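You operate a simulated robot arm through the tools that you are given. There is no shell and no other tool. Be economical: measure what you need, move in short steps, check, and stop when the job is done.

Carry out the task below with a simulated robot arm. There is one attempt and no reset: what you move stays moved.

## Task
Put things in order on the top of the green bench mat. At the end: the red bore block from the top of the green bench mat stands where the yellow lifting eye stood; the blue bore block stands where the red bore block stood; the orange plug gauge stands where the blue bore block stood; the yellow lifting eye is on the green box; whatever was shut is shut again. Leave all else as you found it, and nothing knocked over.

It is judged by the outcome, as a careful person would: the job done as asked, and still so three seconds after it is handed in. It fails if anything else is knocked over, pushed out of place, dropped, spilled or broken.

## Robot
A 6-joint arm with a two-finger parallel gripper, fixed in place. Base frame: the origin is at the foot of the arm, x ahead of it, y to its left, z up; the work surface is at about z = 88.4. Lengths are in cm, angles in degrees, forces in N, time in s.
With the tool pointing down near the work surface it reaches from about 36 to 76 cm from the base axis. Its first joint turns from -66.0 to 66.0 degrees. Payload 2.45 kg.
The tool frame sits at the grasp point between the pads (the TCP): z along the fingers, y along the line on which they close. The tips reach 2.4 cm beyond it. Largest opening 6.8 cm; finger width 1.7, thickness 1; the body of the gripper, 4 by 7 cm, starts 4.1 cm behind the TCP.
Orientation is told as [roll, pitch, yaw] about the base's x, y, z axes, in that order, counted from this pose: with the fingers straight down and closing along the base's y, the tool's x points along the base's -x, its y along +y and its z along -z.

## Interface
- The arm moves only by the tool play_rows. Its argument "series" is a list that holds one entry, the list of rows, each a list of 7 numbers: the shift along the tool's x, y, z in cm, then the turn, a rotation vector about the tool's x, y, z in degrees, then the gripper command, from -1 (shut) to 1 (fully open), values between in proportion. In form: [[[dx, dy, dz, rx, ry, rz, jaw], ...]]. A call has 1 to 12 rows; each row is the pose to reach, as a shift and turn from the pose commanded when the call began, along the tool's axes at that moment. Each row takes 0.2 s and may step no farther than 5 cm and 8.6 degrees from the row before; otherwise, or with a gripper value out of range, the whole call is refused. A pose out of reach is approached as far as the arm can. The call stops where the force on the tool passes 40 N (or 10 N more than at its start, if that is more) or the arm is blocked; 0.2 s more then pass. Each finger travels about 10.8 cm/s and halts on what it meets, pressing with about 33 N; the grip force reading is that of the motor and also rises with nothing between the fingers. The clock runs only during rows and for 0.2 s after the last one: add rows that repeat a pose to give the fingers time. The reply holds the time, the measured pose of the TCP, the force on the tool along the base axes, the opening and the grip force, in the units named above and with some noise, with the torque about the TCP (base axes, N m) and any sound that the robot's microphone picked up.
- Cameras (640 x 400 px; columns grow to the right, rows downward): "scene" is fixed at [15.36, 40.21, 146.52]; the picture's right is [-0.88, -0.48, 0.00], its down [-0.27, 0.49, -0.83] and it looks along [0.40, -0.72, -0.56] (base axes); focal length 342 px, centre (320, 200). "wrist" rides on the gripper at [8.4, 1.1, -7.5] in the tool frame; the picture's right is [-0.13, 0.99, 0.00], its down [-0.60, -0.08, -0.79] and it looks along [-0.79, -0.10, 0.61] (tool axes); focal length 251 px, centre (320, 200). There is no depth. A picture from a camera that has moved, and an enlarged one, comes with that camera's place and axes in the base frame and with its lens.
- get_image(camera): a new picture of that camera. No time passes.
- enlarge(camera, box): a new picture of the part [left, top, right, bottom] of that camera's present view, enlarged. No time passes.
- sign_off(): hands the job in; it is judged then, once.

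Work in short steps. Places have to be worked out from the pictures, the camera data and where the tool is seen: move nearer, look again, correct. Check each grasp and each placing, and mend what went wrong. You have 120 turns and 76 pictures in all, those below and enlarged ones among them. Open the gripper and draw the arm clear of the work before you hand the job in, unless the task says otherwise; then end with one line.

The tools are called after "Call:" as a command line: name --argument value ..., lists and objects as JSON in quotes. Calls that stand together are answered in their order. play_rows: Moves the arm, as the interface text tells. Its arguments: {"type":"object","properties":{"series":{"type":"array","items":{"type":"array","items":{"type":"array","items":{"type":"number"}}}}},"required":["series"]} The other tools are called the same way: get_image (camera) takes a picture; enlarge (camera, box) takes an enlarged picture of a part of a camera's view; sign_off () hands the job in.

At the start:

```text
time_s: 0.0
ee_pos: [36.85, -23.24, 123.01]
ee_rot: [0.1, 0.1, -0.1]
contact_force: [0.0, 0.3, -0.5]
moment: [0.01, 0.0, -0.01]
opening: 6.79
gripper_force: 0.1
```

scene: 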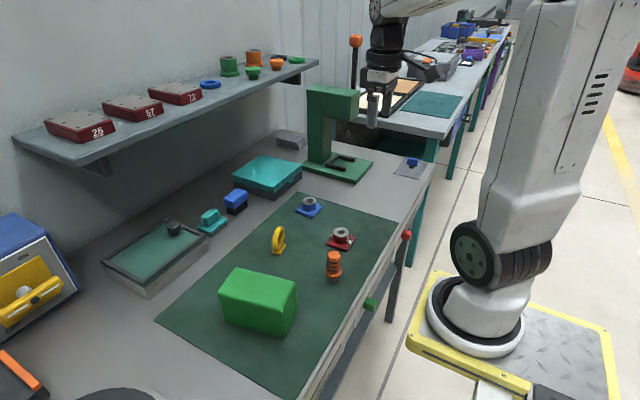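
wrist: 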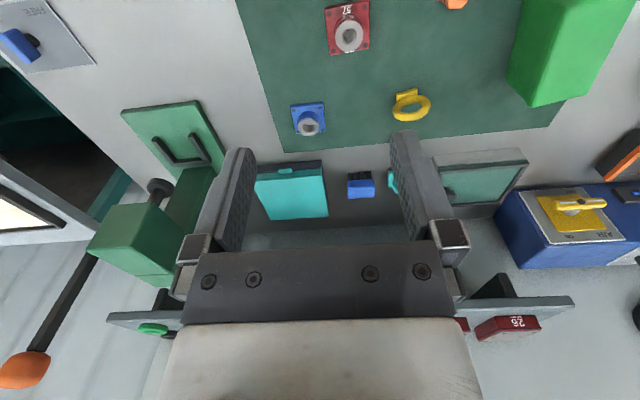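

I start with enlarged views of the mat to locate the pieces.

Call:
enlarge --camera "scene" --box '[200, 170, 400, 295]'

Call:
enlarge --camera "wrist" --box '[240, 0, 640, 250]'

```text
3.20 times, centred on (300, 232) of scene
camera zoom: at [15.36, 40.21, 146.52], right [-0.88, -0.48, 0.0], down [-0.27, 0.49, -0.83], along [0.4, -0.72, -0.56], focal length 1094 px, centre (384, 96)
```

zoom: 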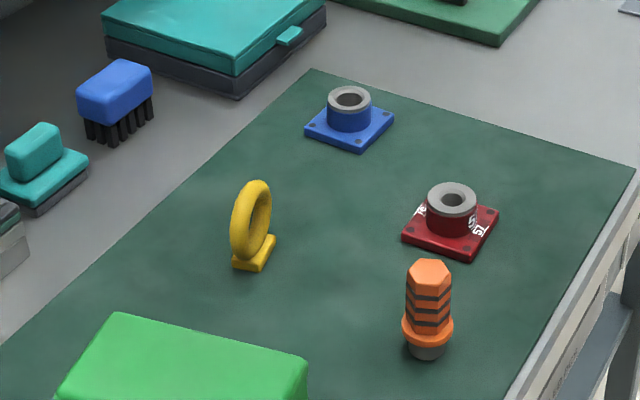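

```text
1.60 times, centred on (440, 125) of wrist
camera zoom: at [28.43, -22.27, 130.56], right [0.13, 0.99, 0.0], down [0.6, -0.08, 0.79], along [0.79, -0.1, -0.61], focal length 402 px, centre (128, 320)
```

zoom: 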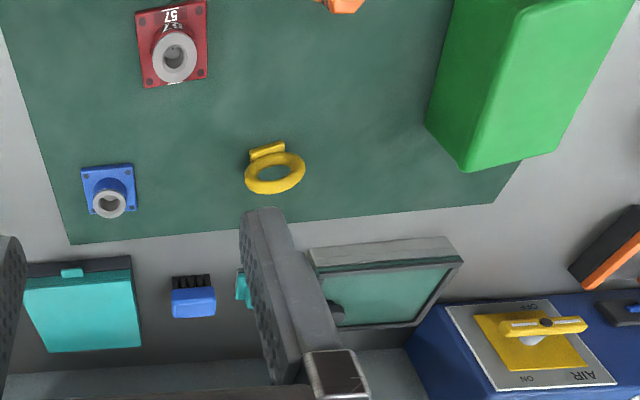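

I make out yellow at about (55,-10), red (42.5,-19.3), blue (57,-28) and orange (38.7,-8). I move closer to the yellow eye, staying high, for a better look.

Call:
play_rows --series '[[[-1.2, 2.2, 3, 0, 0, 0, 1], [-2.4, 4.4, 6, 0, 0, 0, 1], [-3.6, 6.6, 9, 0, 0, 0, 1], [-4.8, 8.8, 12, 0, 0, 0, 1], [-5.2, 11, 14, 0, 0, 0, 1], [-5.2, 13.2, 15, 0, 0, 0, 1]]]'

Call:
get_image --camera "wrist"

Call:
enlarge --camera "scene" --box '[200, 240, 360, 340]'

```text
time_s: 1.4
ee_pos: [41.69, -9.94, 107.87]
ee_rot: [0.1, 0.1, 0.0]
contact_force: [0.4, -0.3, -0.1]
moment: [-0.02, -0.01, 0.01]
opening: 6.82
gripper_force: 0.0
```

```text
71 pictures are left
camera wrist: at [33.23, -9.01, 115.48], right [0.13, 0.99, 0.0], down [0.6, -0.08, 0.79], along [0.79, -0.1, -0.61], focal length 251 px, centre (320, 200)
```

wrist: 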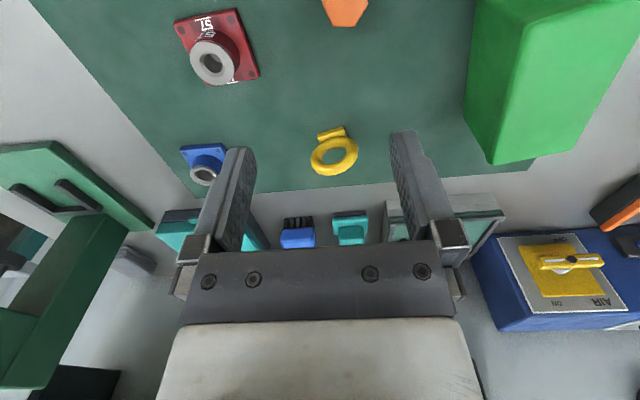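

```text
4.00 times, centred on (280, 290) of scene
camera zoom: at [15.36, 40.21, 146.52], right [-0.88, -0.48, 0.0], down [-0.27, 0.49, -0.83], along [0.4, -0.72, -0.56], focal length 1367 px, centre (480, -160)
```

zoom: 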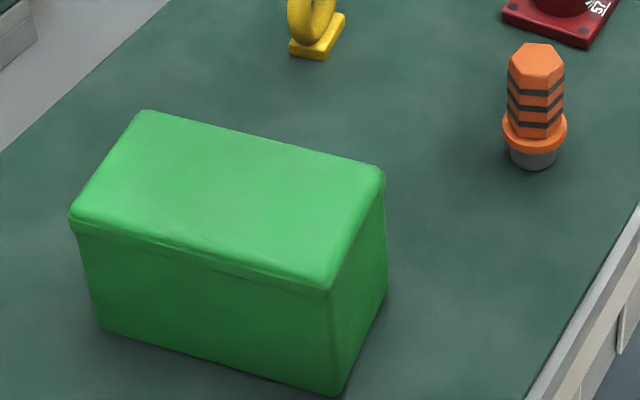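

The box top is flat at z≈96.5, centred near (47,7.5). I take a closer look at the eye for its heading.

Call:
enlarge --camera "wrist" --box '[294, 110, 374, 190]'

Call:
enlarge --camera "scene" --box '[256, 215, 304, 263]'

```text
5.00 times, centred on (334, 150) of wrist
camera zoom: at [33.23, -9.01, 115.48], right [0.13, 0.99, 0.0], down [0.6, -0.08, 0.79], along [0.79, -0.1, -0.61], focal length 1257 px, centre (250, 450)
```

zoom: 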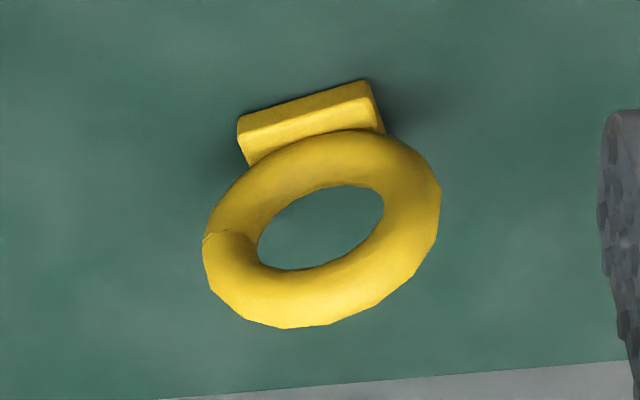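

```text
8.33 times, centred on (280, 239) of scene
camera zoom: at [15.36, 40.21, 146.52], right [-0.88, -0.48, 0.0], down [-0.27, 0.49, -0.83], along [0.4, -0.72, -0.56], focal length 2848 px, centre (653, -125)
```

zoom: 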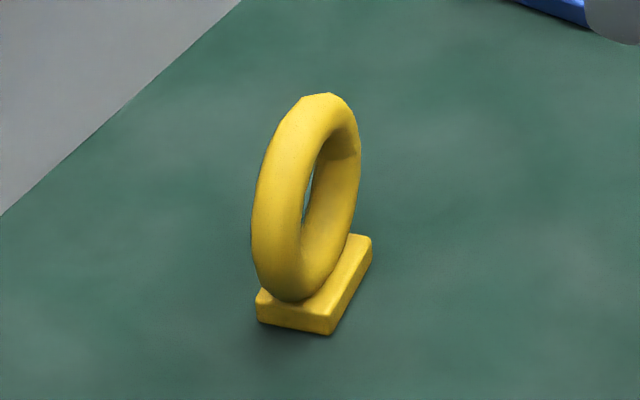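

The eye is at about (54.3,-10), with its ring plane turned ~11° from the y axis. I go above it, turning the tool −79° so the fingers will close across the ring's thickness.

Call:
play_rows --series '[[[-1.2, 0, 0, 0, 0, 8, 1], [-2.4, 0, 0, 0, 0, 16, 1], [-3.6, 0, 0, 0, 0, 24, 1], [-4.8, 0, 0, 0, 0, 32, 1], [-6, 0, 0, 0, 0, 40, 1], [-7.2, 0, 0, 0, 0, 48, 1], [-8.4, 0, 0, 0, 0, 56, 1], [-9.6, 0, 0, 0, 0, 64, 1], [-10.8, 0, 1, 0, 0, 72, 1], [-12.3, 0, 2, 0, 0, 79, 1], [-12.3, 0, 3, 0, 0, 79, 1]]]'

Call:
get_image --camera "wrist"

```text
time_s: 3.8
ee_pos: [54.22, -10.09, 104.99]
ee_rot: [0.0, 0.0, -79.0]
contact_force: [-0.2, 0.3, 0.0]
moment: [0.01, -0.02, 0.01]
opening: 6.8
gripper_force: 0.0
```

```text
67 pictures are left
camera wrist: at [53.66, -1.63, 112.55], right [1.0, 0.06, 0.0], down [0.04, -0.61, 0.79], along [0.05, -0.79, -0.61], focal length 251 px, centre (320, 200)
```

wrist: 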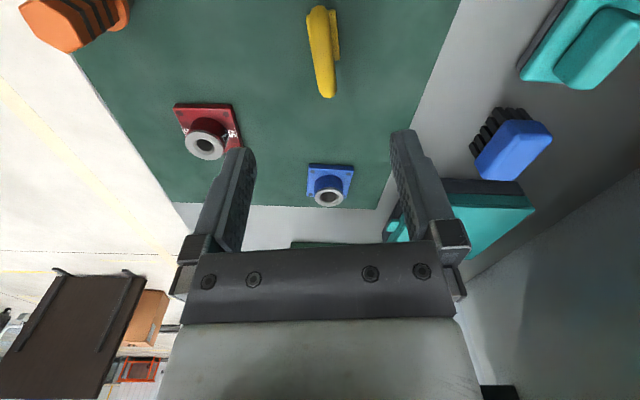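

Call:
enlarge --camera "wrist" --box '[272, 0, 384, 70]'

Call:
enlarge --camera "scene" --box '[200, 170, 360, 270]'

```text
5.71 times, centred on (328, 35) of wrist
camera zoom: at [53.66, -1.63, 112.55], right [1.0, 0.06, 0.0], down [0.04, -0.61, 0.79], along [0.05, -0.79, -0.61], focal length 1437 px, centre (274, 1143)
```

zoom: 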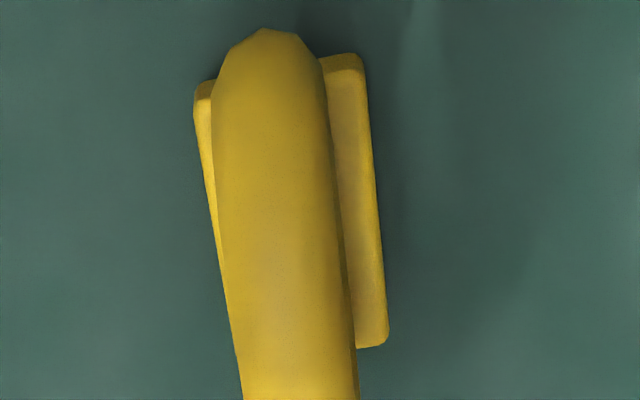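

```text
4.00 times, centred on (280, 220) of scene
camera zoom: at [15.36, 40.21, 146.52], right [-0.88, -0.48, 0.0], down [-0.27, 0.49, -0.83], along [0.4, -0.72, -0.56], focal length 1367 px, centre (480, 120)
```

zoom: 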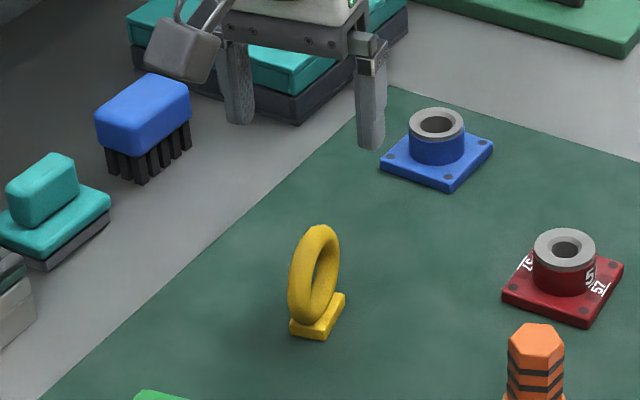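

The eye's base centre refines to (54.5,-9.9), top ≈ 95.9. I lower with the jaws open to z≈93.3 and then close.

Call:
play_rows --series '[[[0.06, 0.22, 3, 0, 0, -1, 1], [0.06, 0.22, 6, 0, 0, -1, 1], [0.06, 0.22, 9, 0, 0, -1, 1], [0.06, 0.22, 11.7, 0, 0, -1, 1], [0.06, 0.22, 11.7, 0, 0, -1, 1]]]'

Call:
get_image --camera "wrist"

Call:
enlarge --camera "scene" --box '[230, 190, 326, 250]'

```text
time_s: 5.0
ee_pos: [54.57, -9.92, 93.25]
ee_rot: [0.0, 0.0, -78.0]
contact_force: [-0.3, -0.8, -0.5]
moment: [0.02, 0.01, 0.02]
opening: 6.81
gripper_force: 0.0
```

```text
64 pictures are left
camera wrist: at [53.83, -1.57, 100.83], right [1.0, 0.08, 0.0], down [0.05, -0.61, 0.79], along [0.06, -0.79, -0.61], focal length 251 px, centre (320, 200)
```

wrist: 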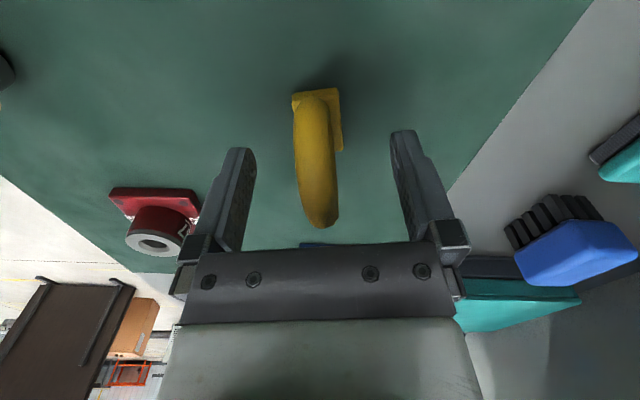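

```text
6.67 times, centred on (278, 220) of scene
camera zoom: at [15.36, 40.21, 146.52], right [-0.88, -0.48, 0.0], down [-0.27, 0.49, -0.83], along [0.4, -0.72, -0.56], focal length 2279 px, centre (600, 67)
```

zoom: 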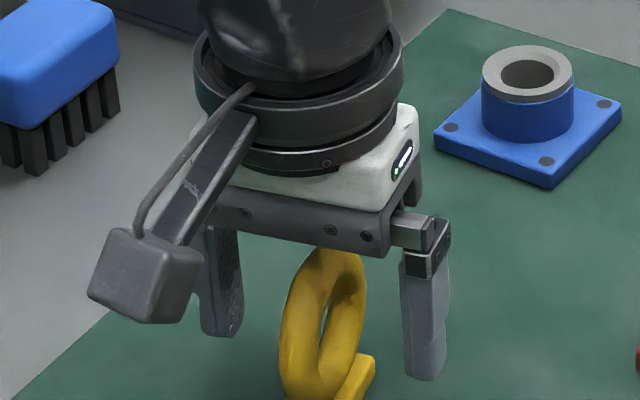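

The ring is centred between the fingers, so I close on it.

Call:
play_rows --series '[[[0, 0, 0, 0, 0, 0, 0], [0, 0, 0, 0, 0, 0, -0.4], [0, 0, 0, 0, 0, 0, -1], [0, 0, 0, 0, 0, 0, -1], [0, 0, 0, 0, 0, 0, -1]]]'

Call:
get_image --camera "wrist"

```text
time_s: 6.2
ee_pos: [54.58, -9.91, 93.31]
ee_rot: [-0.1, 0.1, -77.9]
contact_force: [0.9, 0.5, 0.7]
moment: [-0.02, 0.04, 0.01]
opening: 1.36
gripper_force: 32.9
```

```text
62 pictures are left
camera wrist: at [53.81, -1.57, 100.85], right [1.0, 0.08, 0.0], down [0.05, -0.61, 0.79], along [0.06, -0.79, -0.61], focal length 251 px, centre (320, 200)
```

wrist: 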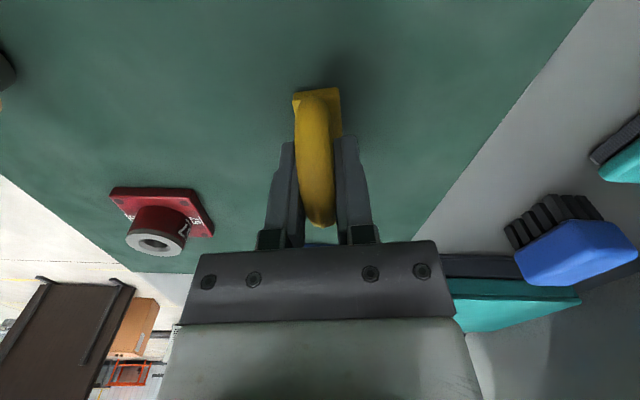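

Gripped (opening 1.36). I lift it and carry it over the green box.

Call:
play_rows --series '[[[0, 0, -3, 0, 0, 0, -1], [0, 0, -7, 0, 0, 0, -1], [0, 0, -11, 0, 0, 0, -1], [0, 0, -14, 0, 0, 0, -1], [3.7, -0.7, -14, 0, 0, 0, -1], [7.4, -1.5, -14, 0, 0, 0, -1], [11.1, -2.2, -14, 0, 0, 0, -1], [14.8, -3, -14, 0, 0, 0, -1], [18.6, -3.77, -14, 0, 0, 0, -1], [18.6, -3.77, -14, 0, 0, 0, -1]]]'

Call:
get_image --camera "wrist"

Call:
get_image --camera "scene"

```text
time_s: 8.4
ee_pos: [46.73, 7.25, 107.49]
ee_rot: [0.0, 0.0, -78.0]
contact_force: [-0.7, -1.0, -1.1]
moment: [-0.05, 0.03, 0.0]
opening: 1.36
gripper_force: 32.7
```

```text
61 pictures are left
camera wrist: at [46.06, 15.54, 115.06], right [1.0, 0.08, 0.0], down [0.05, -0.61, 0.79], along [0.06, -0.79, -0.61], focal length 251 px, centre (320, 200)
```

wrist: 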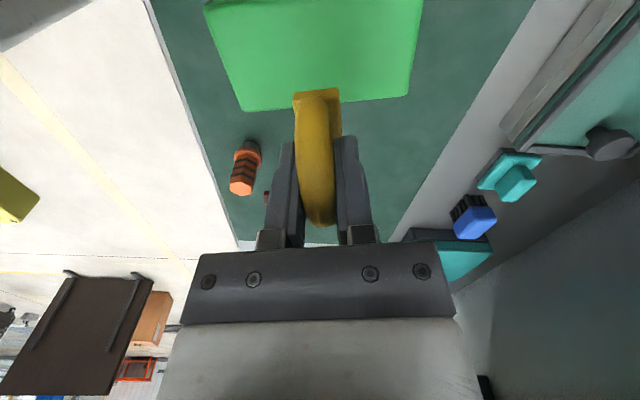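

```text
60 pictures are left
```

scene: 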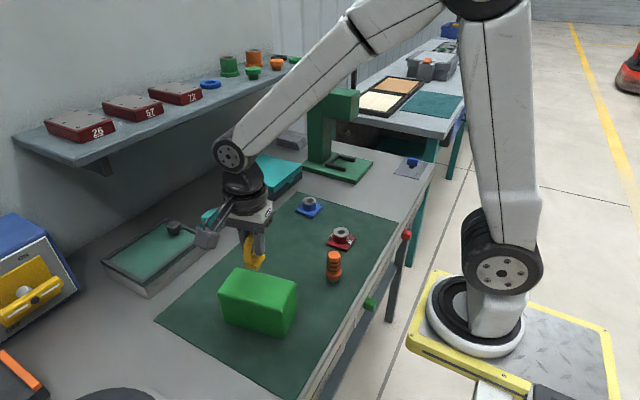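

Over the box centre. I lower toward it, slowing near the expected contact at z≈101.3.

Call:
play_rows --series '[[[0.2, 0, 2, 0, 0, 0, -1], [0.2, 0, 4, 0, 0, 0, -1], [0.2, 0, 5.2, 0, 0, 0, -1], [0.2, 0, 5.4, 0, 0, 0, -1], [0.2, 0, 5.6, 0, 0, 0, -1]]]'

Call:
enlarge --camera "scene" --box '[200, 230, 328, 310]'

```text
time_s: 9.6
ee_pos: [47.06, 7.5, 101.78]
ee_rot: [0.2, 0.0, -78.0]
contact_force: [1.5, -8.5, 27.2]
moment: [0.11, 0.04, 0.01]
opening: 1.39
gripper_force: 33.1
```

```text
5.00 times, centred on (264, 270) of scene
camera zoom: at [15.32, 40.17, 146.54], right [-0.88, -0.48, 0.0], down [-0.27, 0.49, -0.83], along [0.4, -0.72, -0.56], focal length 1709 px, centre (600, -150)
```

zoom: 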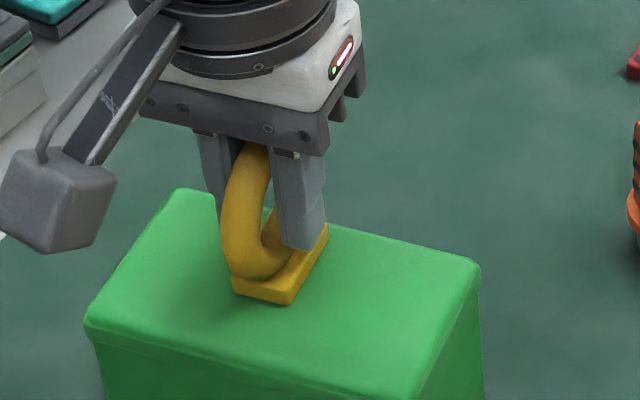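

Contact shows (27 N at z 101.78) and the base sits flat on the top. I ease up a touch, open, check, then lift.

Call:
play_rows --series '[[[0, 0, -0.12, 0, 0, 0, -1], [0, 0, -0.12, 0, 0, 0, -0.5], [0, 0, -0.12, 0, 0, 0, 0.2], [0, 0, -0.12, 0, 0, 0, 0.7], [0, 0, -0.12, 0, 0, 0, 0.7]]]'

Call:
enlarge --camera "scene" --box '[200, 230, 328, 310]'

```text
time_s: 10.8
ee_pos: [46.82, 7.53, 101.73]
ee_rot: [-0.1, 0.1, -77.9]
contact_force: [0.2, 0.4, 0.5]
moment: [0.01, -0.01, 0.01]
opening: 5.75
gripper_force: 0.1
```

```text
5.00 times, centred on (264, 270) of scene
camera zoom: at [15.36, 40.21, 146.52], right [-0.88, -0.48, 0.0], down [-0.27, 0.49, -0.83], along [0.4, -0.72, -0.56], focal length 1709 px, centre (600, -150)
```

zoom: 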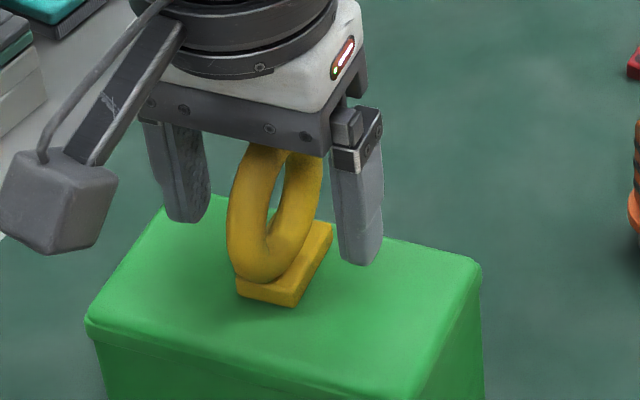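

The eye stands on the box. I lift clear and go above the red block.

Call:
play_rows --series '[[[0, 0, -4, 0, 0, 0, 0.8], [0, 0, -8, 0, 0, 0, 1], [-4.2, -1.6, -10, 0, 0, 0, 1], [-8.4, -3.2, -10, 0, 0, 0, 1], [-12.6, -4.8, -10, 0, 0, 0, 1], [-16.8, -6.4, -10, 0, 0, 0, 1], [-21, -8, -10, 0, 0, 0, 1], [-25.4, -9.7, -8, 0, 0, 0, 1], [-25.4, -9.7, -4.3, 0, 0, 0, 1], [-25.4, -9.7, -4.3, 0, 0, 0, 1]]]'

Call:
get_image --camera "wrist"

Call:
get_image --camera "scene"

```text
refused: row 8 steps farther than a row can; nothing moved
```

```text
57 pictures are left
camera wrist: at [46.21, 16.0, 109.36], right [1.0, 0.08, 0.0], down [0.05, -0.61, 0.79], along [0.06, -0.79, -0.61], focal length 251 px, centre (320, 200)
```

wrist: 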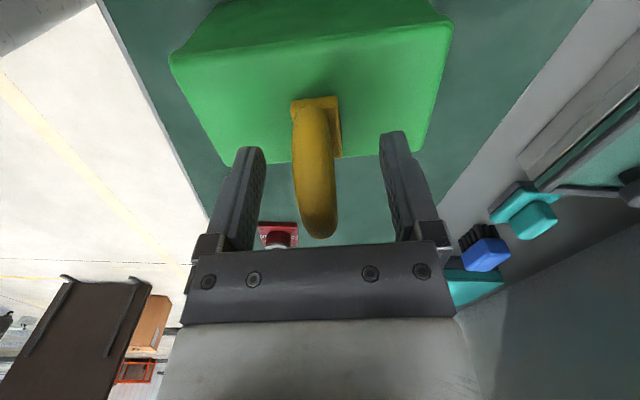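

```text
56 pictures are left
```

scene: 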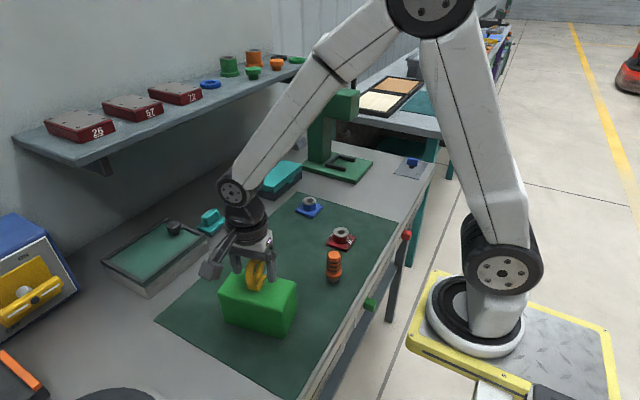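

One row step was too long, so nothing moved. I resend with shorter steps.

Call:
play_rows --series '[[[0, 0, -4, 0, 0, 0, 0.8], [0, 0, -8, 0, 0, 0, 1], [-4, -1.5, -10, 0, 0, 0, 1], [-8.2, -3.1, -10, 0, 0, 0, 1], [-12.4, -4.7, -10, 0, 0, 0, 1], [-16.6, -6.3, -10, 0, 0, 0, 1], [-20.8, -7.9, -10, 0, 0, 0, 1], [-24.5, -9.3, -9, 0, 0, 0, 1], [-25.4, -9.7, -4.4, 0, 0, 0, 1], [-25.4, -9.7, -4.3, 0, 0, 0, 1]]]'

Call:
get_image --camera "wrist"

Call:
enlarge --camera "scene" --box '[270, 180, 398, 260]'

```text
time_s: 13.0
ee_pos: [42.71, -19.26, 106.32]
ee_rot: [-0.2, 0.0, -77.9]
contact_force: [0.8, 0.0, -0.4]
moment: [-0.02, 0.0, 0.05]
opening: 6.8
gripper_force: 0.1
```

```text
55 pictures are left
camera wrist: at [42.1, -10.95, 113.83], right [1.0, 0.08, 0.0], down [0.05, -0.61, 0.79], along [0.06, -0.79, -0.61], focal length 251 px, centre (320, 200)
```

wrist: 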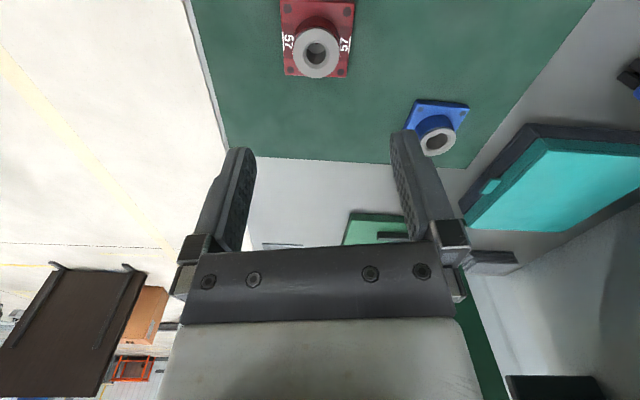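

```text
5.00 times, centred on (334, 220) of scene
camera zoom: at [15.36, 40.21, 146.52], right [-0.88, -0.48, 0.0], down [-0.27, 0.49, -0.83], along [0.4, -0.72, -0.56], focal length 1709 px, centre (250, 100)
```

zoom: 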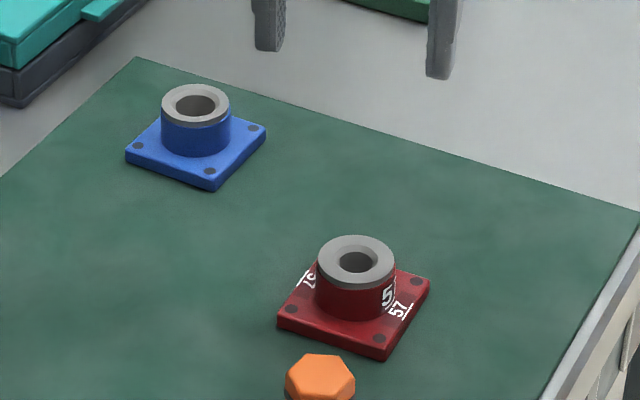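

The red block's boss centre is (42.5,-19.55) with its top at z≈92.4, and both cameras agree. I go down over the boss and stop with the tips just above the plate.

Call:
play_rows --series '[[[-0.24, -0.27, 4, 0, 0, 0, 1], [-0.24, -0.27, 8, 0, 0, 0, 1], [-0.24, -0.27, 11.5, 0, 0, 0, 1], [-0.24, -0.27, 13, 0, 0, 0, 1], [-0.24, -0.27, 13.7, 0, 0, 0, 1], [-0.24, -0.27, 13.7, 0, 0, 0, 1]]]'

Call:
get_image --camera "wrist"

Call:
enlarge --camera "scene" --box '[290, 200, 386, 260]'

```text
time_s: 14.4
ee_pos: [42.41, -19.48, 92.28]
ee_rot: [-0.1, 0.1, -77.9]
contact_force: [0.5, 0.1, -1.0]
moment: [0.01, 0.0, 0.0]
opening: 6.82
gripper_force: 0.0
```

```text
53 pictures are left
camera wrist: at [41.73, -11.07, 99.99], right [1.0, 0.08, 0.0], down [0.05, -0.61, 0.79], along [0.06, -0.79, -0.61], focal length 251 px, centre (320, 200)
```

wrist: 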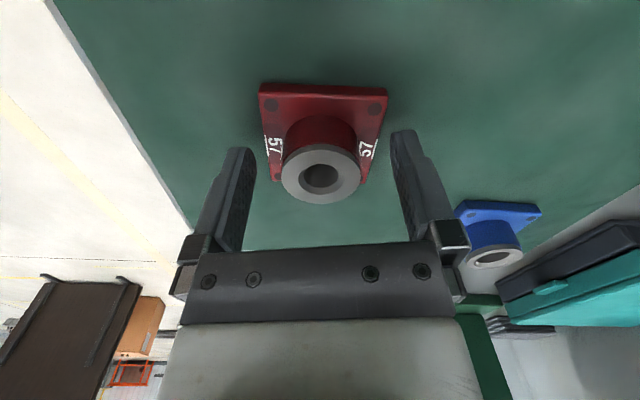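

```text
6.67 times, centred on (338, 230) of scene
camera zoom: at [15.36, 40.21, 146.52], right [-0.88, -0.48, 0.0], down [-0.27, 0.49, -0.83], along [0.4, -0.72, -0.56], focal length 2279 px, centre (200, 0)
```

zoom: 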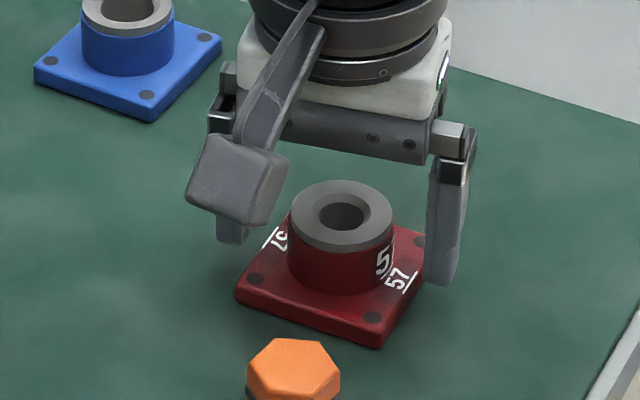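

Well centred. I close on the boss.

Call:
play_rows --series '[[[0, 0, 0, 0, 0, 0, 0.4], [0, 0, 0, 0, 0, 0, 0], [0, 0, 0, 0, 0, 0, -0.5], [0, 0, 0, 0, 0, 0, -1], [0, 0, 0, 0, 0, 0, -1]]]'

Call:
get_image --camera "wrist"

```text
time_s: 15.6
ee_pos: [42.35, -19.47, 92.36]
ee_rot: [0.0, 0.0, -78.0]
contact_force: [0.9, -0.2, -0.4]
moment: [0.06, -0.11, -0.06]
opening: 3.6
gripper_force: 32.6
```

```text
51 pictures are left
camera wrist: at [41.74, -11.08, 100.01], right [1.0, 0.08, 0.0], down [0.05, -0.61, 0.79], along [0.06, -0.79, -0.61], focal length 251 px, centre (320, 200)
```

wrist: 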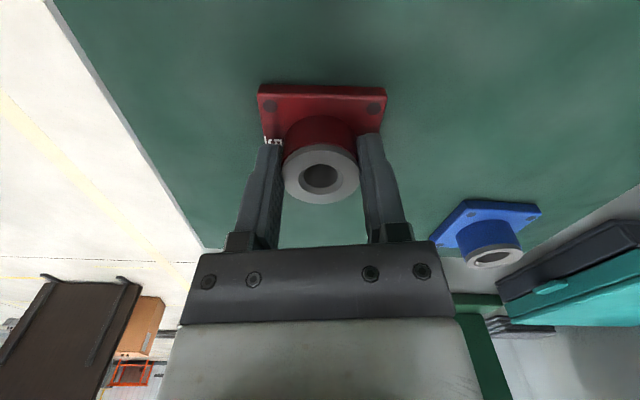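

Held, with opening 3.6. I lift and carry it to the eye's old spot at (54.5,-9.8).

Call:
play_rows --series '[[[0, 0, -2, 0, 0, 0, -1], [0, 0, -6, 0, 0, 0, -1], [0, 0, -9, 0, 0, 0, -1], [1.7, 3.4, -9, 0, 0, 0, -1], [3.4, 6.9, -9, 0, 0, 0, -1], [5.2, 10.4, -9, 0, 0, 0, -1], [6.9, 13.85, -9, 0, 0, 0, -1], [6.9, 13.85, -6, 0, 0, 0, -1], [6.9, 13.85, -3, 0, 0, 0, -1], [6.9, 13.85, -1.5, 0, 0, 0, -1], [6.9, 13.85, -1.5, 0, 0, 0, -1]]]'

Call:
get_image --camera "wrist"

Call:
enlarge --camera "scene" --box '[200, 170, 360, 270]'

```text
time_s: 18.0
ee_pos: [54.74, -9.83, 94.03]
ee_rot: [0.0, 0.0, -78.0]
contact_force: [-0.8, -0.2, -2.7]
moment: [0.04, 0.01, -0.02]
opening: 3.56
gripper_force: 32.9
```

```text
50 pictures are left
camera wrist: at [54.03, -1.61, 101.58], right [1.0, 0.08, 0.0], down [0.05, -0.61, 0.79], along [0.06, -0.79, -0.61], focal length 251 px, centre (320, 200)
```

wrist: 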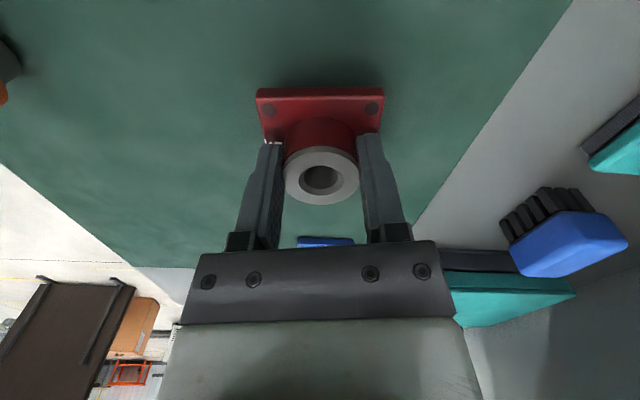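

```text
4.00 times, centred on (280, 220) of scene
camera zoom: at [15.36, 40.21, 146.52], right [-0.88, -0.48, 0.0], down [-0.27, 0.49, -0.83], along [0.4, -0.72, -0.56], focal length 1367 px, centre (480, 120)
```

zoom: 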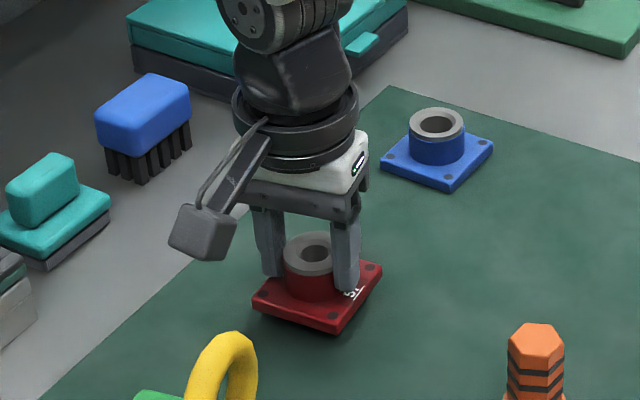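

It lines up with the eye's old base, and I lower it to the mat.

Call:
play_rows --series '[[[0, -0.15, 0.8, 0, 0, 0, -1], [0, -0.15, 1.3, 0, 0, 0, -1], [0, -0.15, 1.55, 0, 0, 0, -1], [0, -0.15, 1.65, 0, 0, 0, -1], [0, -0.15, 1.65, 0, 0, 0, -1]]]'

```text
time_s: 19.2
ee_pos: [54.54, -9.76, 92.46]
ee_rot: [0.0, 0.0, -78.0]
contact_force: [-12.8, 4.9, 29.7]
moment: [-0.02, 0.28, -0.42]
opening: 3.56
gripper_force: 33.6
```

Contact at z 92.46 (~30 N). I ease up slightly and release, then check.

Call:
play_rows --series '[[[0, 0, -0.08, 0, 0, 0, -1], [0, 0, -0.08, 0, 0, 0, 0], [0, 0, -0.08, 0, 0, 0, 0.5], [0, 0, -0.08, 0, 0, 0, 1], [0, 0, -0.08, 0, 0, 0, 1]]]'

Call:
get_image --camera "wrist"

Call:
enlarge --camera "scene" --box '[200, 170, 360, 270]'

```text
time_s: 20.4
ee_pos: [54.42, -9.95, 92.3]
ee_rot: [-0.1, 0.0, -78.0]
contact_force: [0.8, 0.4, -0.4]
moment: [-0.01, -0.01, 0.02]
opening: 6.77
gripper_force: 0.0
```

```text
48 pictures are left
camera wrist: at [53.8, -1.56, 99.92], right [1.0, 0.08, 0.0], down [0.05, -0.61, 0.79], along [0.06, -0.79, -0.61], focal length 251 px, centre (320, 200)
```

wrist: 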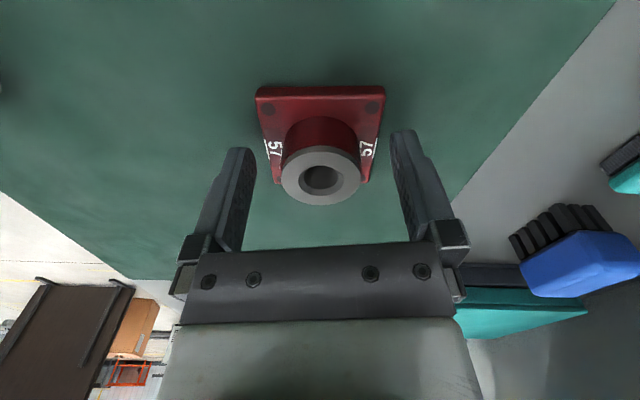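

```text
4.00 times, centred on (280, 220) of scene
camera zoom: at [15.36, 40.21, 146.52], right [-0.88, -0.48, 0.0], down [-0.27, 0.49, -0.83], along [0.4, -0.72, -0.56], focal length 1367 px, centre (480, 120)
```

zoom: 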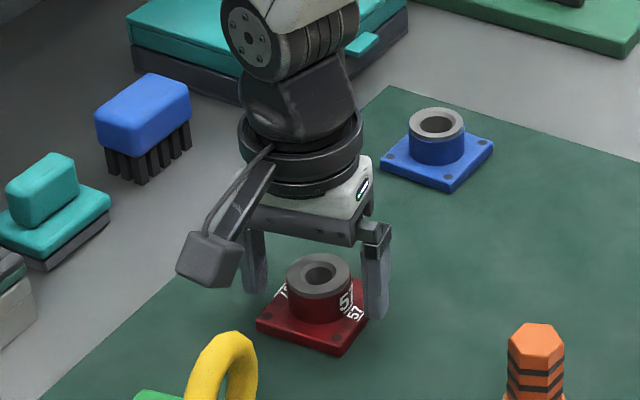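

Red stands well in the eye's place. I lift and go above the blue block at about (56.6,-27.7).

Call:
play_rows --series '[[[0, 0, -3, 0, 0, 0, 1], [0, 0, -7, 0, 0, 0, 1], [0, 0, -11.7, 0, 0, 0, 1], [-4.5, -0.4, -11.7, 0, 0, 0, 1], [-9, -0.8, -11.7, 0, 0, 0, 1], [-13.5, -1.2, -11.7, 0, 0, 0, 1], [-17.85, -1.6, -11.7, 0, 0, 0, 1], [-17.85, -1.6, -11.7, 0, 0, 0, 1]]]'

Call:
get_image --camera "wrist"

Call:
enlarge --camera "scene" --box '[270, 180, 334, 220]'

```text
time_s: 22.2
ee_pos: [56.19, -27.88, 103.99]
ee_rot: [-0.1, 0.0, -77.9]
contact_force: [-1.0, -0.6, -0.3]
moment: [-0.01, 0.02, 0.02]
opening: 6.79
gripper_force: 0.0
```

```text
46 pictures are left
camera wrist: at [55.51, -19.58, 111.54], right [1.0, 0.08, 0.0], down [0.05, -0.61, 0.79], along [0.06, -0.79, -0.61], focal length 251 px, centre (320, 200)
```

wrist: 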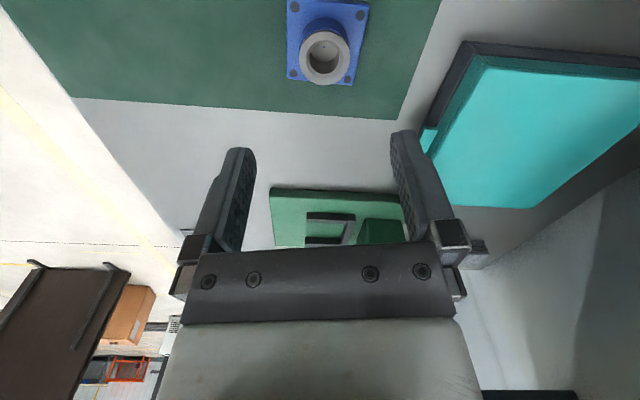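

```text
10.00 times, centred on (302, 200) of scene
camera zoom: at [15.36, 40.2, 146.52], right [-0.88, -0.48, 0.0], down [-0.27, 0.49, -0.83], along [0.4, -0.72, -0.56], focal length 3418 px, centre (500, 200)
```

zoom: 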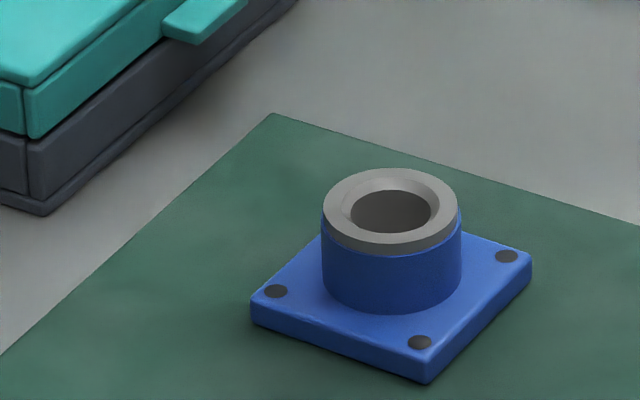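

Blue is at (56.5,-27.65). I lower over its boss.

Call:
play_rows --series '[[[0.16, 0.35, 4, 0, 0, 0, 1], [0.16, 0.35, 8, 0, 0, 0, 1], [0.16, 0.35, 10.5, 0, 0, 0, 1], [0.16, 0.35, 11.6, 0, 0, 0, 1], [0.16, 0.35, 11.6, 0, 0, 0, 1]]]'

Call:
get_image --camera "wrist"

```text
time_s: 23.4
ee_pos: [56.75, -27.43, 92.42]
ee_rot: [0.0, 0.0, -77.9]
contact_force: [0.7, -0.4, 0.3]
moment: [0.02, -0.03, 0.01]
opening: 6.8
gripper_force: 0.0
```

```text
44 pictures are left
camera wrist: at [56.07, -19.12, 99.99], right [1.0, 0.08, 0.0], down [0.05, -0.61, 0.79], along [0.06, -0.79, -0.61], focal length 251 px, centre (320, 200)
```

wrist: 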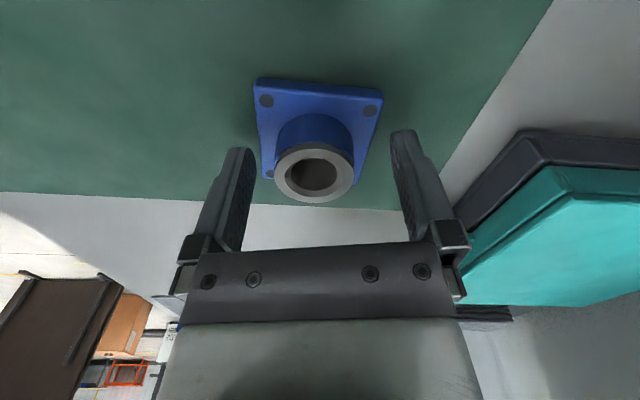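

The boss sits ~0.3 cm to one side. I recentre, then close.

Call:
play_rows --series '[[[0.1, -0.3, 0, 0, 0, 0, 1], [0.1, -0.3, 0, 0, 0, 0, 0.4], [0.1, -0.3, 0, 0, 0, 0, 0], [0.1, -0.3, 0, 0, 0, 0, -0.5], [0.1, -0.3, 0, 0, 0, 0, -1], [0.1, -0.3, 0, 0, 0, 0, -1]]]'

Call:
get_image --camera "wrist"

```text
time_s: 24.8
ee_pos: [56.53, -27.52, 92.5]
ee_rot: [0.0, 0.0, -77.9]
contact_force: [-0.1, 1.1, 2.0]
moment: [0.07, -0.1, 0.03]
opening: 3.67
gripper_force: 32.8
```

```text
43 pictures are left
camera wrist: at [55.76, -19.07, 100.05], right [1.0, 0.08, 0.0], down [0.05, -0.61, 0.79], along [0.06, -0.79, -0.61], focal length 251 px, centre (320, 200)
```

wrist: 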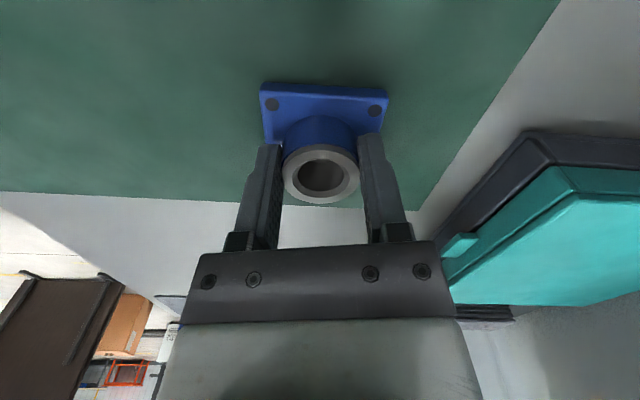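

Gripped in the same relative position as red was. I carry it to red's old spot (42.4,-19.5).

Call:
play_rows --series '[[[0, 0, -2, 0, 0, 0, -1], [0, 0, -6, 0, 0, 0, -1], [0, 0, -9, 0, 0, 0, -1], [2.7, -3, -9, 0, 0, 0, -1], [5.4, -6, -9, 0, 0, 0, -1], [8.1, -9.1, -9, 0, 0, 0, -1], [10.78, -12.14, -9, 0, 0, 0, -1], [10.78, -12.14, -6, 0, 0, 0, -1], [10.78, -12.14, -3, 0, 0, 0, -1], [10.78, -12.14, -1.5, 0, 0, 0, -1], [10.78, -12.14, -1.5, 0, 0, 0, -1]]]'

Call:
get_image --camera "wrist"

Call:
enlarge --camera "scene" --box '[270, 180, 398, 260]'

```text
time_s: 27.2
ee_pos: [42.29, -19.44, 93.98]
ee_rot: [-0.2, 0.0, -77.9]
contact_force: [1.0, -0.9, -2.4]
moment: [0.04, -0.02, -0.01]
opening: 3.55
gripper_force: 33.1
```

```text
42 pictures are left
camera wrist: at [41.69, -11.18, 101.6], right [1.0, 0.08, 0.0], down [0.05, -0.61, 0.79], along [0.06, -0.79, -0.61], focal length 251 px, centre (320, 200)
```

wrist: 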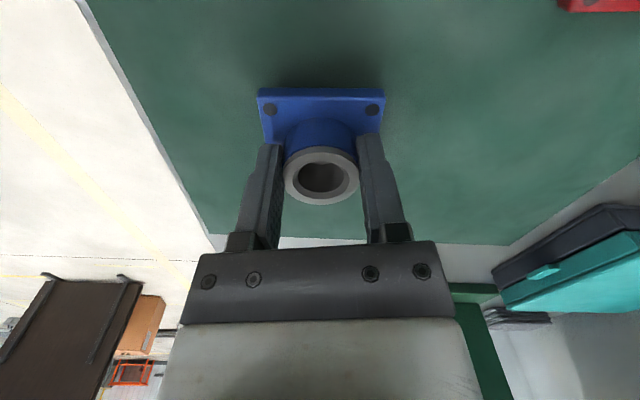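

```text
5.00 times, centred on (334, 220) of scene
camera zoom: at [15.36, 40.21, 146.52], right [-0.88, -0.48, 0.0], down [-0.27, 0.49, -0.83], along [0.4, -0.72, -0.56], focal length 1709 px, centre (250, 100)
```

zoom: 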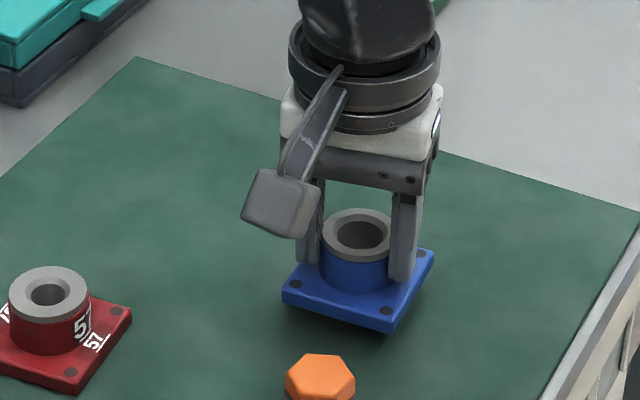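

Call:
play_rows --series '[[[0, 0.05, 0.8, 0, 0, 0, -1], [0, 0.05, 1.2, 0, 0, 0, -1], [0, 0.05, 1.45, 0, 0, 0, -1], [0, 0.05, 1.55, 0, 0, 0, -1], [0, 0.05, 1.55, 0, 0, 0, -1]]]'

```text
time_s: 28.4
ee_pos: [42.45, -19.44, 92.4]
ee_rot: [0.0, 0.1, -77.9]
contact_force: [-0.1, 0.9, -2.5]
moment: [0.04, -0.04, -0.01]
opening: 3.57
gripper_force: 33.0
```

No contact yet, so I lower a little more in 0.1 cm steps.

Call:
play_rows --series '[[[0, 0, 0.1, 0, 0, 0, -1], [0, 0, 0.1, 0, 0, 0, -1]]]'

```text
time_s: 29.0
ee_pos: [42.53, -19.41, 92.43]
ee_rot: [0.1, -0.1, -78.0]
contact_force: [-9.5, 0.0, 22.6]
moment: [0.0, 0.14, -0.24]
opening: 3.53
gripper_force: 33.3
```

Contact at 22.6 N; I release.

Call:
play_rows --series '[[[0, 0, -0.06, 0, 0, 0, -1], [0, 0, -0.06, 0, 0, 0, 0], [0, 0, -0.06, 0, 0, 0, 0.5], [0, 0, -0.06, 0, 0, 0, 1], [0, 0, -0.06, 0, 0, 0, 1], [0, 0, -4, 0, 0, 0, 1], [0, 0, -8, 0, 0, 0, 1], [0, 0, -12, 0, 0, 0, 1]]]'

Call:
enlarge --camera "scene" --box '[270, 200, 398, 280]'

```text
time_s: 30.8
ee_pos: [42.63, -19.43, 104.11]
ee_rot: [0.0, 0.1, -77.8]
contact_force: [0.3, -0.1, -0.6]
moment: [0.01, -0.01, 0.0]
opening: 6.79
gripper_force: 0.0
```

```text
5.00 times, centred on (334, 240) of scene
camera zoom: at [15.36, 40.21, 146.52], right [-0.88, -0.48, 0.0], down [-0.27, 0.49, -0.83], along [0.4, -0.72, -0.56], focal length 1709 px, centre (250, 0)
```

zoom: 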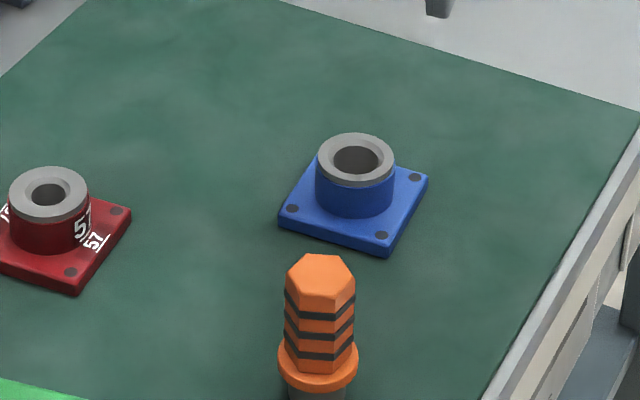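

Blue stands exactly where red was. Next I move above the orange gauge at about (38.9,-8.1).

Call:
play_rows --series '[[[4, -0.4, -1, 0, 0, 0, 1], [8, -0.8, -2, 0, 0, 0, 1], [11.8, -1.27, -2, 0, 0, 0, 1], [11.8, -1.27, -2, 0, 0, 0, 1]]]'

Call:
get_image --camera "wrist"

Call:
enlarge --camera "scene" --box '[300, 240, 364, 288]'

```text
time_s: 31.8
ee_pos: [39.02, -8.29, 106.12]
ee_rot: [-0.1, 0.0, -77.9]
contact_force: [-0.4, -0.7, 0.5]
moment: [0.0, -0.03, 0.02]
opening: 6.79
gripper_force: 0.0
```

```text
39 pictures are left
camera wrist: at [38.23, 0.06, 113.7], right [1.0, 0.08, 0.0], down [0.05, -0.61, 0.79], along [0.06, -0.79, -0.61], focal length 251 px, centre (320, 200)
```

wrist: 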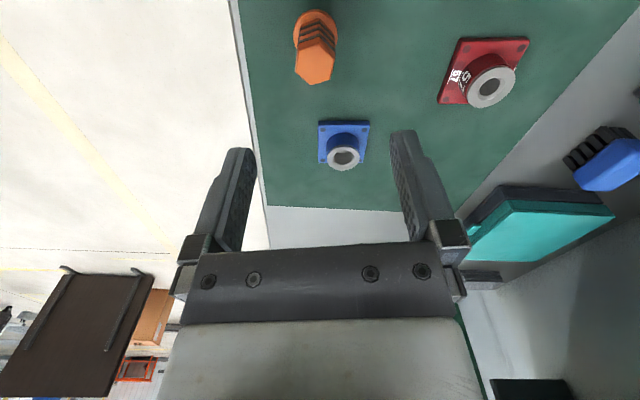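

```text
8.33 times, centred on (332, 264) of scene
camera zoom: at [15.36, 40.21, 146.52], right [-0.88, -0.48, 0.0], down [-0.27, 0.49, -0.83], along [0.4, -0.72, -0.56], focal length 2848 px, centre (220, -333)
```

zoom: 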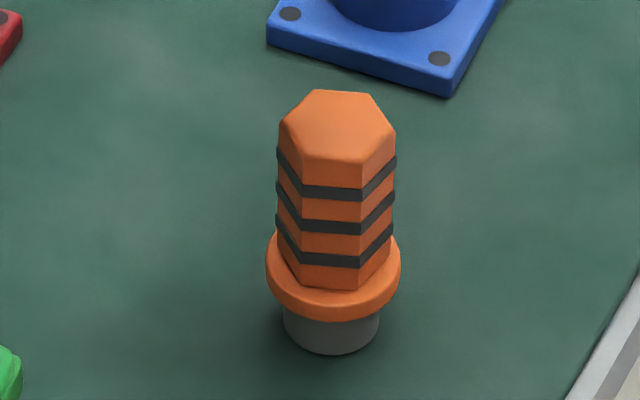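

Call:
enlarge --camera "wrist" --box '[256, 0, 384, 100]'

```text
4.00 times, centred on (320, 50) of wrist
camera zoom: at [38.23, 0.06, 113.7], right [1.0, 0.08, 0.0], down [0.05, -0.61, 0.79], along [0.06, -0.79, -0.61], focal length 1006 px, centre (320, 800)
```

zoom: 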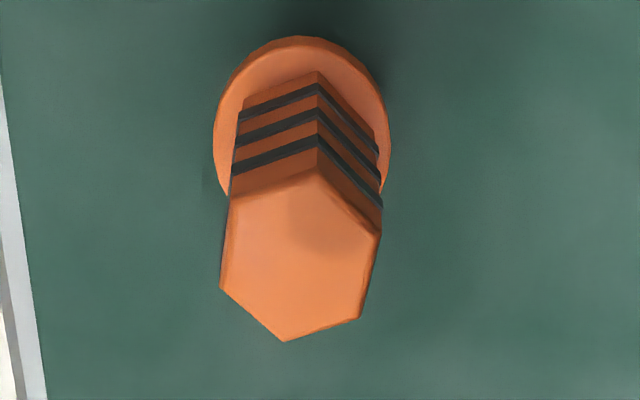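

The gauge's hex is centred at about (38.6,-8.0), and its flats call for tool yaw ≈ −97°. I turn, recentre and lower to just above it.

Call:
play_rows --series '[[[0.2, -0.2, 1, 0, 0, 7, 1], [0.37, -0.35, 3, 0, 0, 14, 1], [0.37, -0.35, 5, 0, 0, 19, 1], [0.37, -0.35, 6, 0, 0, 19, 1], [0.37, -0.35, 6, 0, 0, 19, 1]]]'

Call:
get_image --camera "wrist"

```text
time_s: 33.0
ee_pos: [38.59, -8.01, 100.16]
ee_rot: [-0.1, 0.0, -96.9]
contact_force: [0.1, 0.5, 1.0]
moment: [-0.01, 0.0, -0.02]
opening: 6.81
gripper_force: 0.1
```

```text
36 pictures are left
camera wrist: at [40.71, 0.1, 107.78], right [0.97, -0.25, 0.0], down [-0.15, -0.59, 0.79], along [-0.2, -0.77, -0.61], focal length 251 px, centre (320, 200)
```

wrist: 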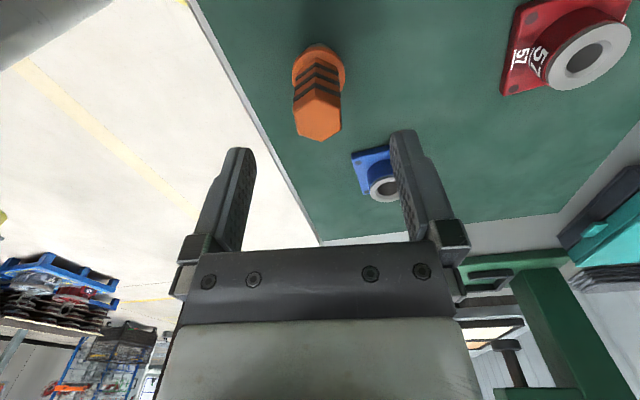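

Aligned. I lower to z≈94 with the tips just above the flange.

Call:
play_rows --series '[[[0, 0, 2.5, 0, 0, 0, 1], [0, 0, 5, 0, 0, 0, 1], [0, 0, 6.1, 0, 0, 0, 1], [0, 0, 6.1, 0, 0, 0, 1]]]'

Call:
get_image --camera "wrist"

Call:
enlarge --camera "scene" --box '[290, 220, 386, 290]'

```text
time_s: 34.0
ee_pos: [38.5, -8.01, 94.23]
ee_rot: [0.0, -0.1, -96.9]
contact_force: [-0.1, 0.8, 0.8]
moment: [0.01, -0.01, -0.01]
opening: 6.79
gripper_force: 0.0
```

```text
35 pictures are left
camera wrist: at [40.66, 0.12, 101.79], right [0.97, -0.25, 0.0], down [-0.15, -0.59, 0.79], along [-0.2, -0.77, -0.61], focal length 251 px, centre (320, 200)
```

wrist: 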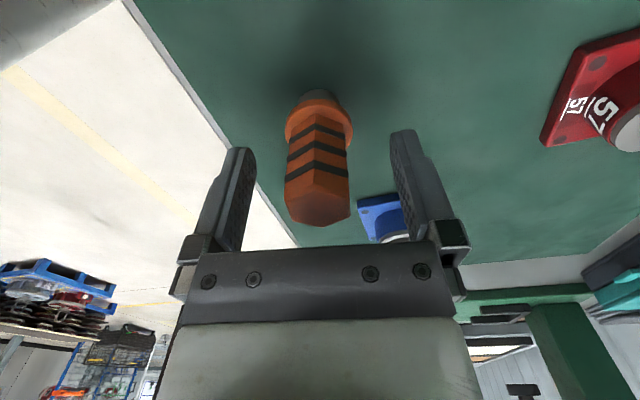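

```text
5.71 times, centred on (338, 255) of scene
camera zoom: at [15.36, 40.21, 146.52], right [-0.88, -0.48, 0.0], down [-0.27, 0.49, -0.83], along [0.4, -0.72, -0.56], focal length 1953 px, centre (217, -114)
```

zoom: 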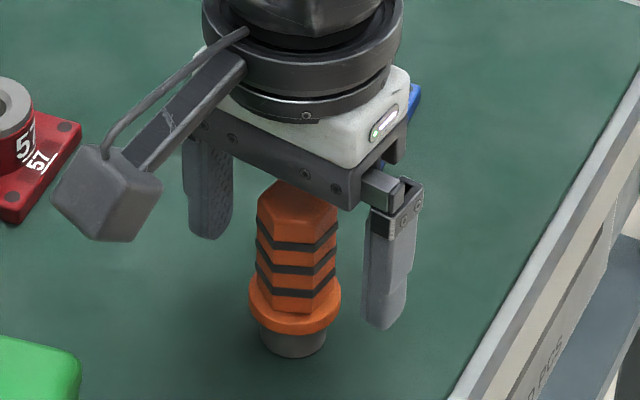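

Call:
play_rows --series '[[[0, 0, 0, 0, 0, 0, 0.4], [0, 0, 0, 0, 0, 0, 0], [0, 0, 0, 0, 0, 0, -0.5], [0, 0, 0, 0, 0, 0, -1], [0, 0, 0, 0, 0, 0, -1]]]'

Call:
get_image --camera "wrist"

```text
time_s: 35.2
ee_pos: [38.62, -8.12, 94.27]
ee_rot: [-0.1, 0.1, -96.8]
contact_force: [0.4, -0.7, 1.1]
moment: [0.01, -0.02, -0.01]
opening: 2.54
gripper_force: 32.9
```

```text
33 pictures are left
camera wrist: at [40.66, 0.12, 101.8], right [0.97, -0.25, 0.0], down [-0.15, -0.59, 0.79], along [-0.2, -0.77, -0.61], focal length 251 px, centre (320, 200)
```

wrist: 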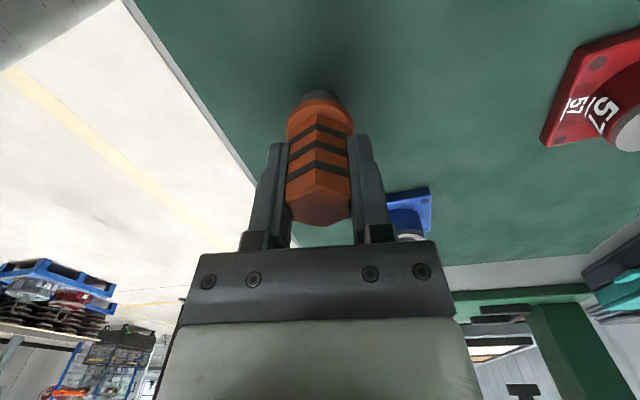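

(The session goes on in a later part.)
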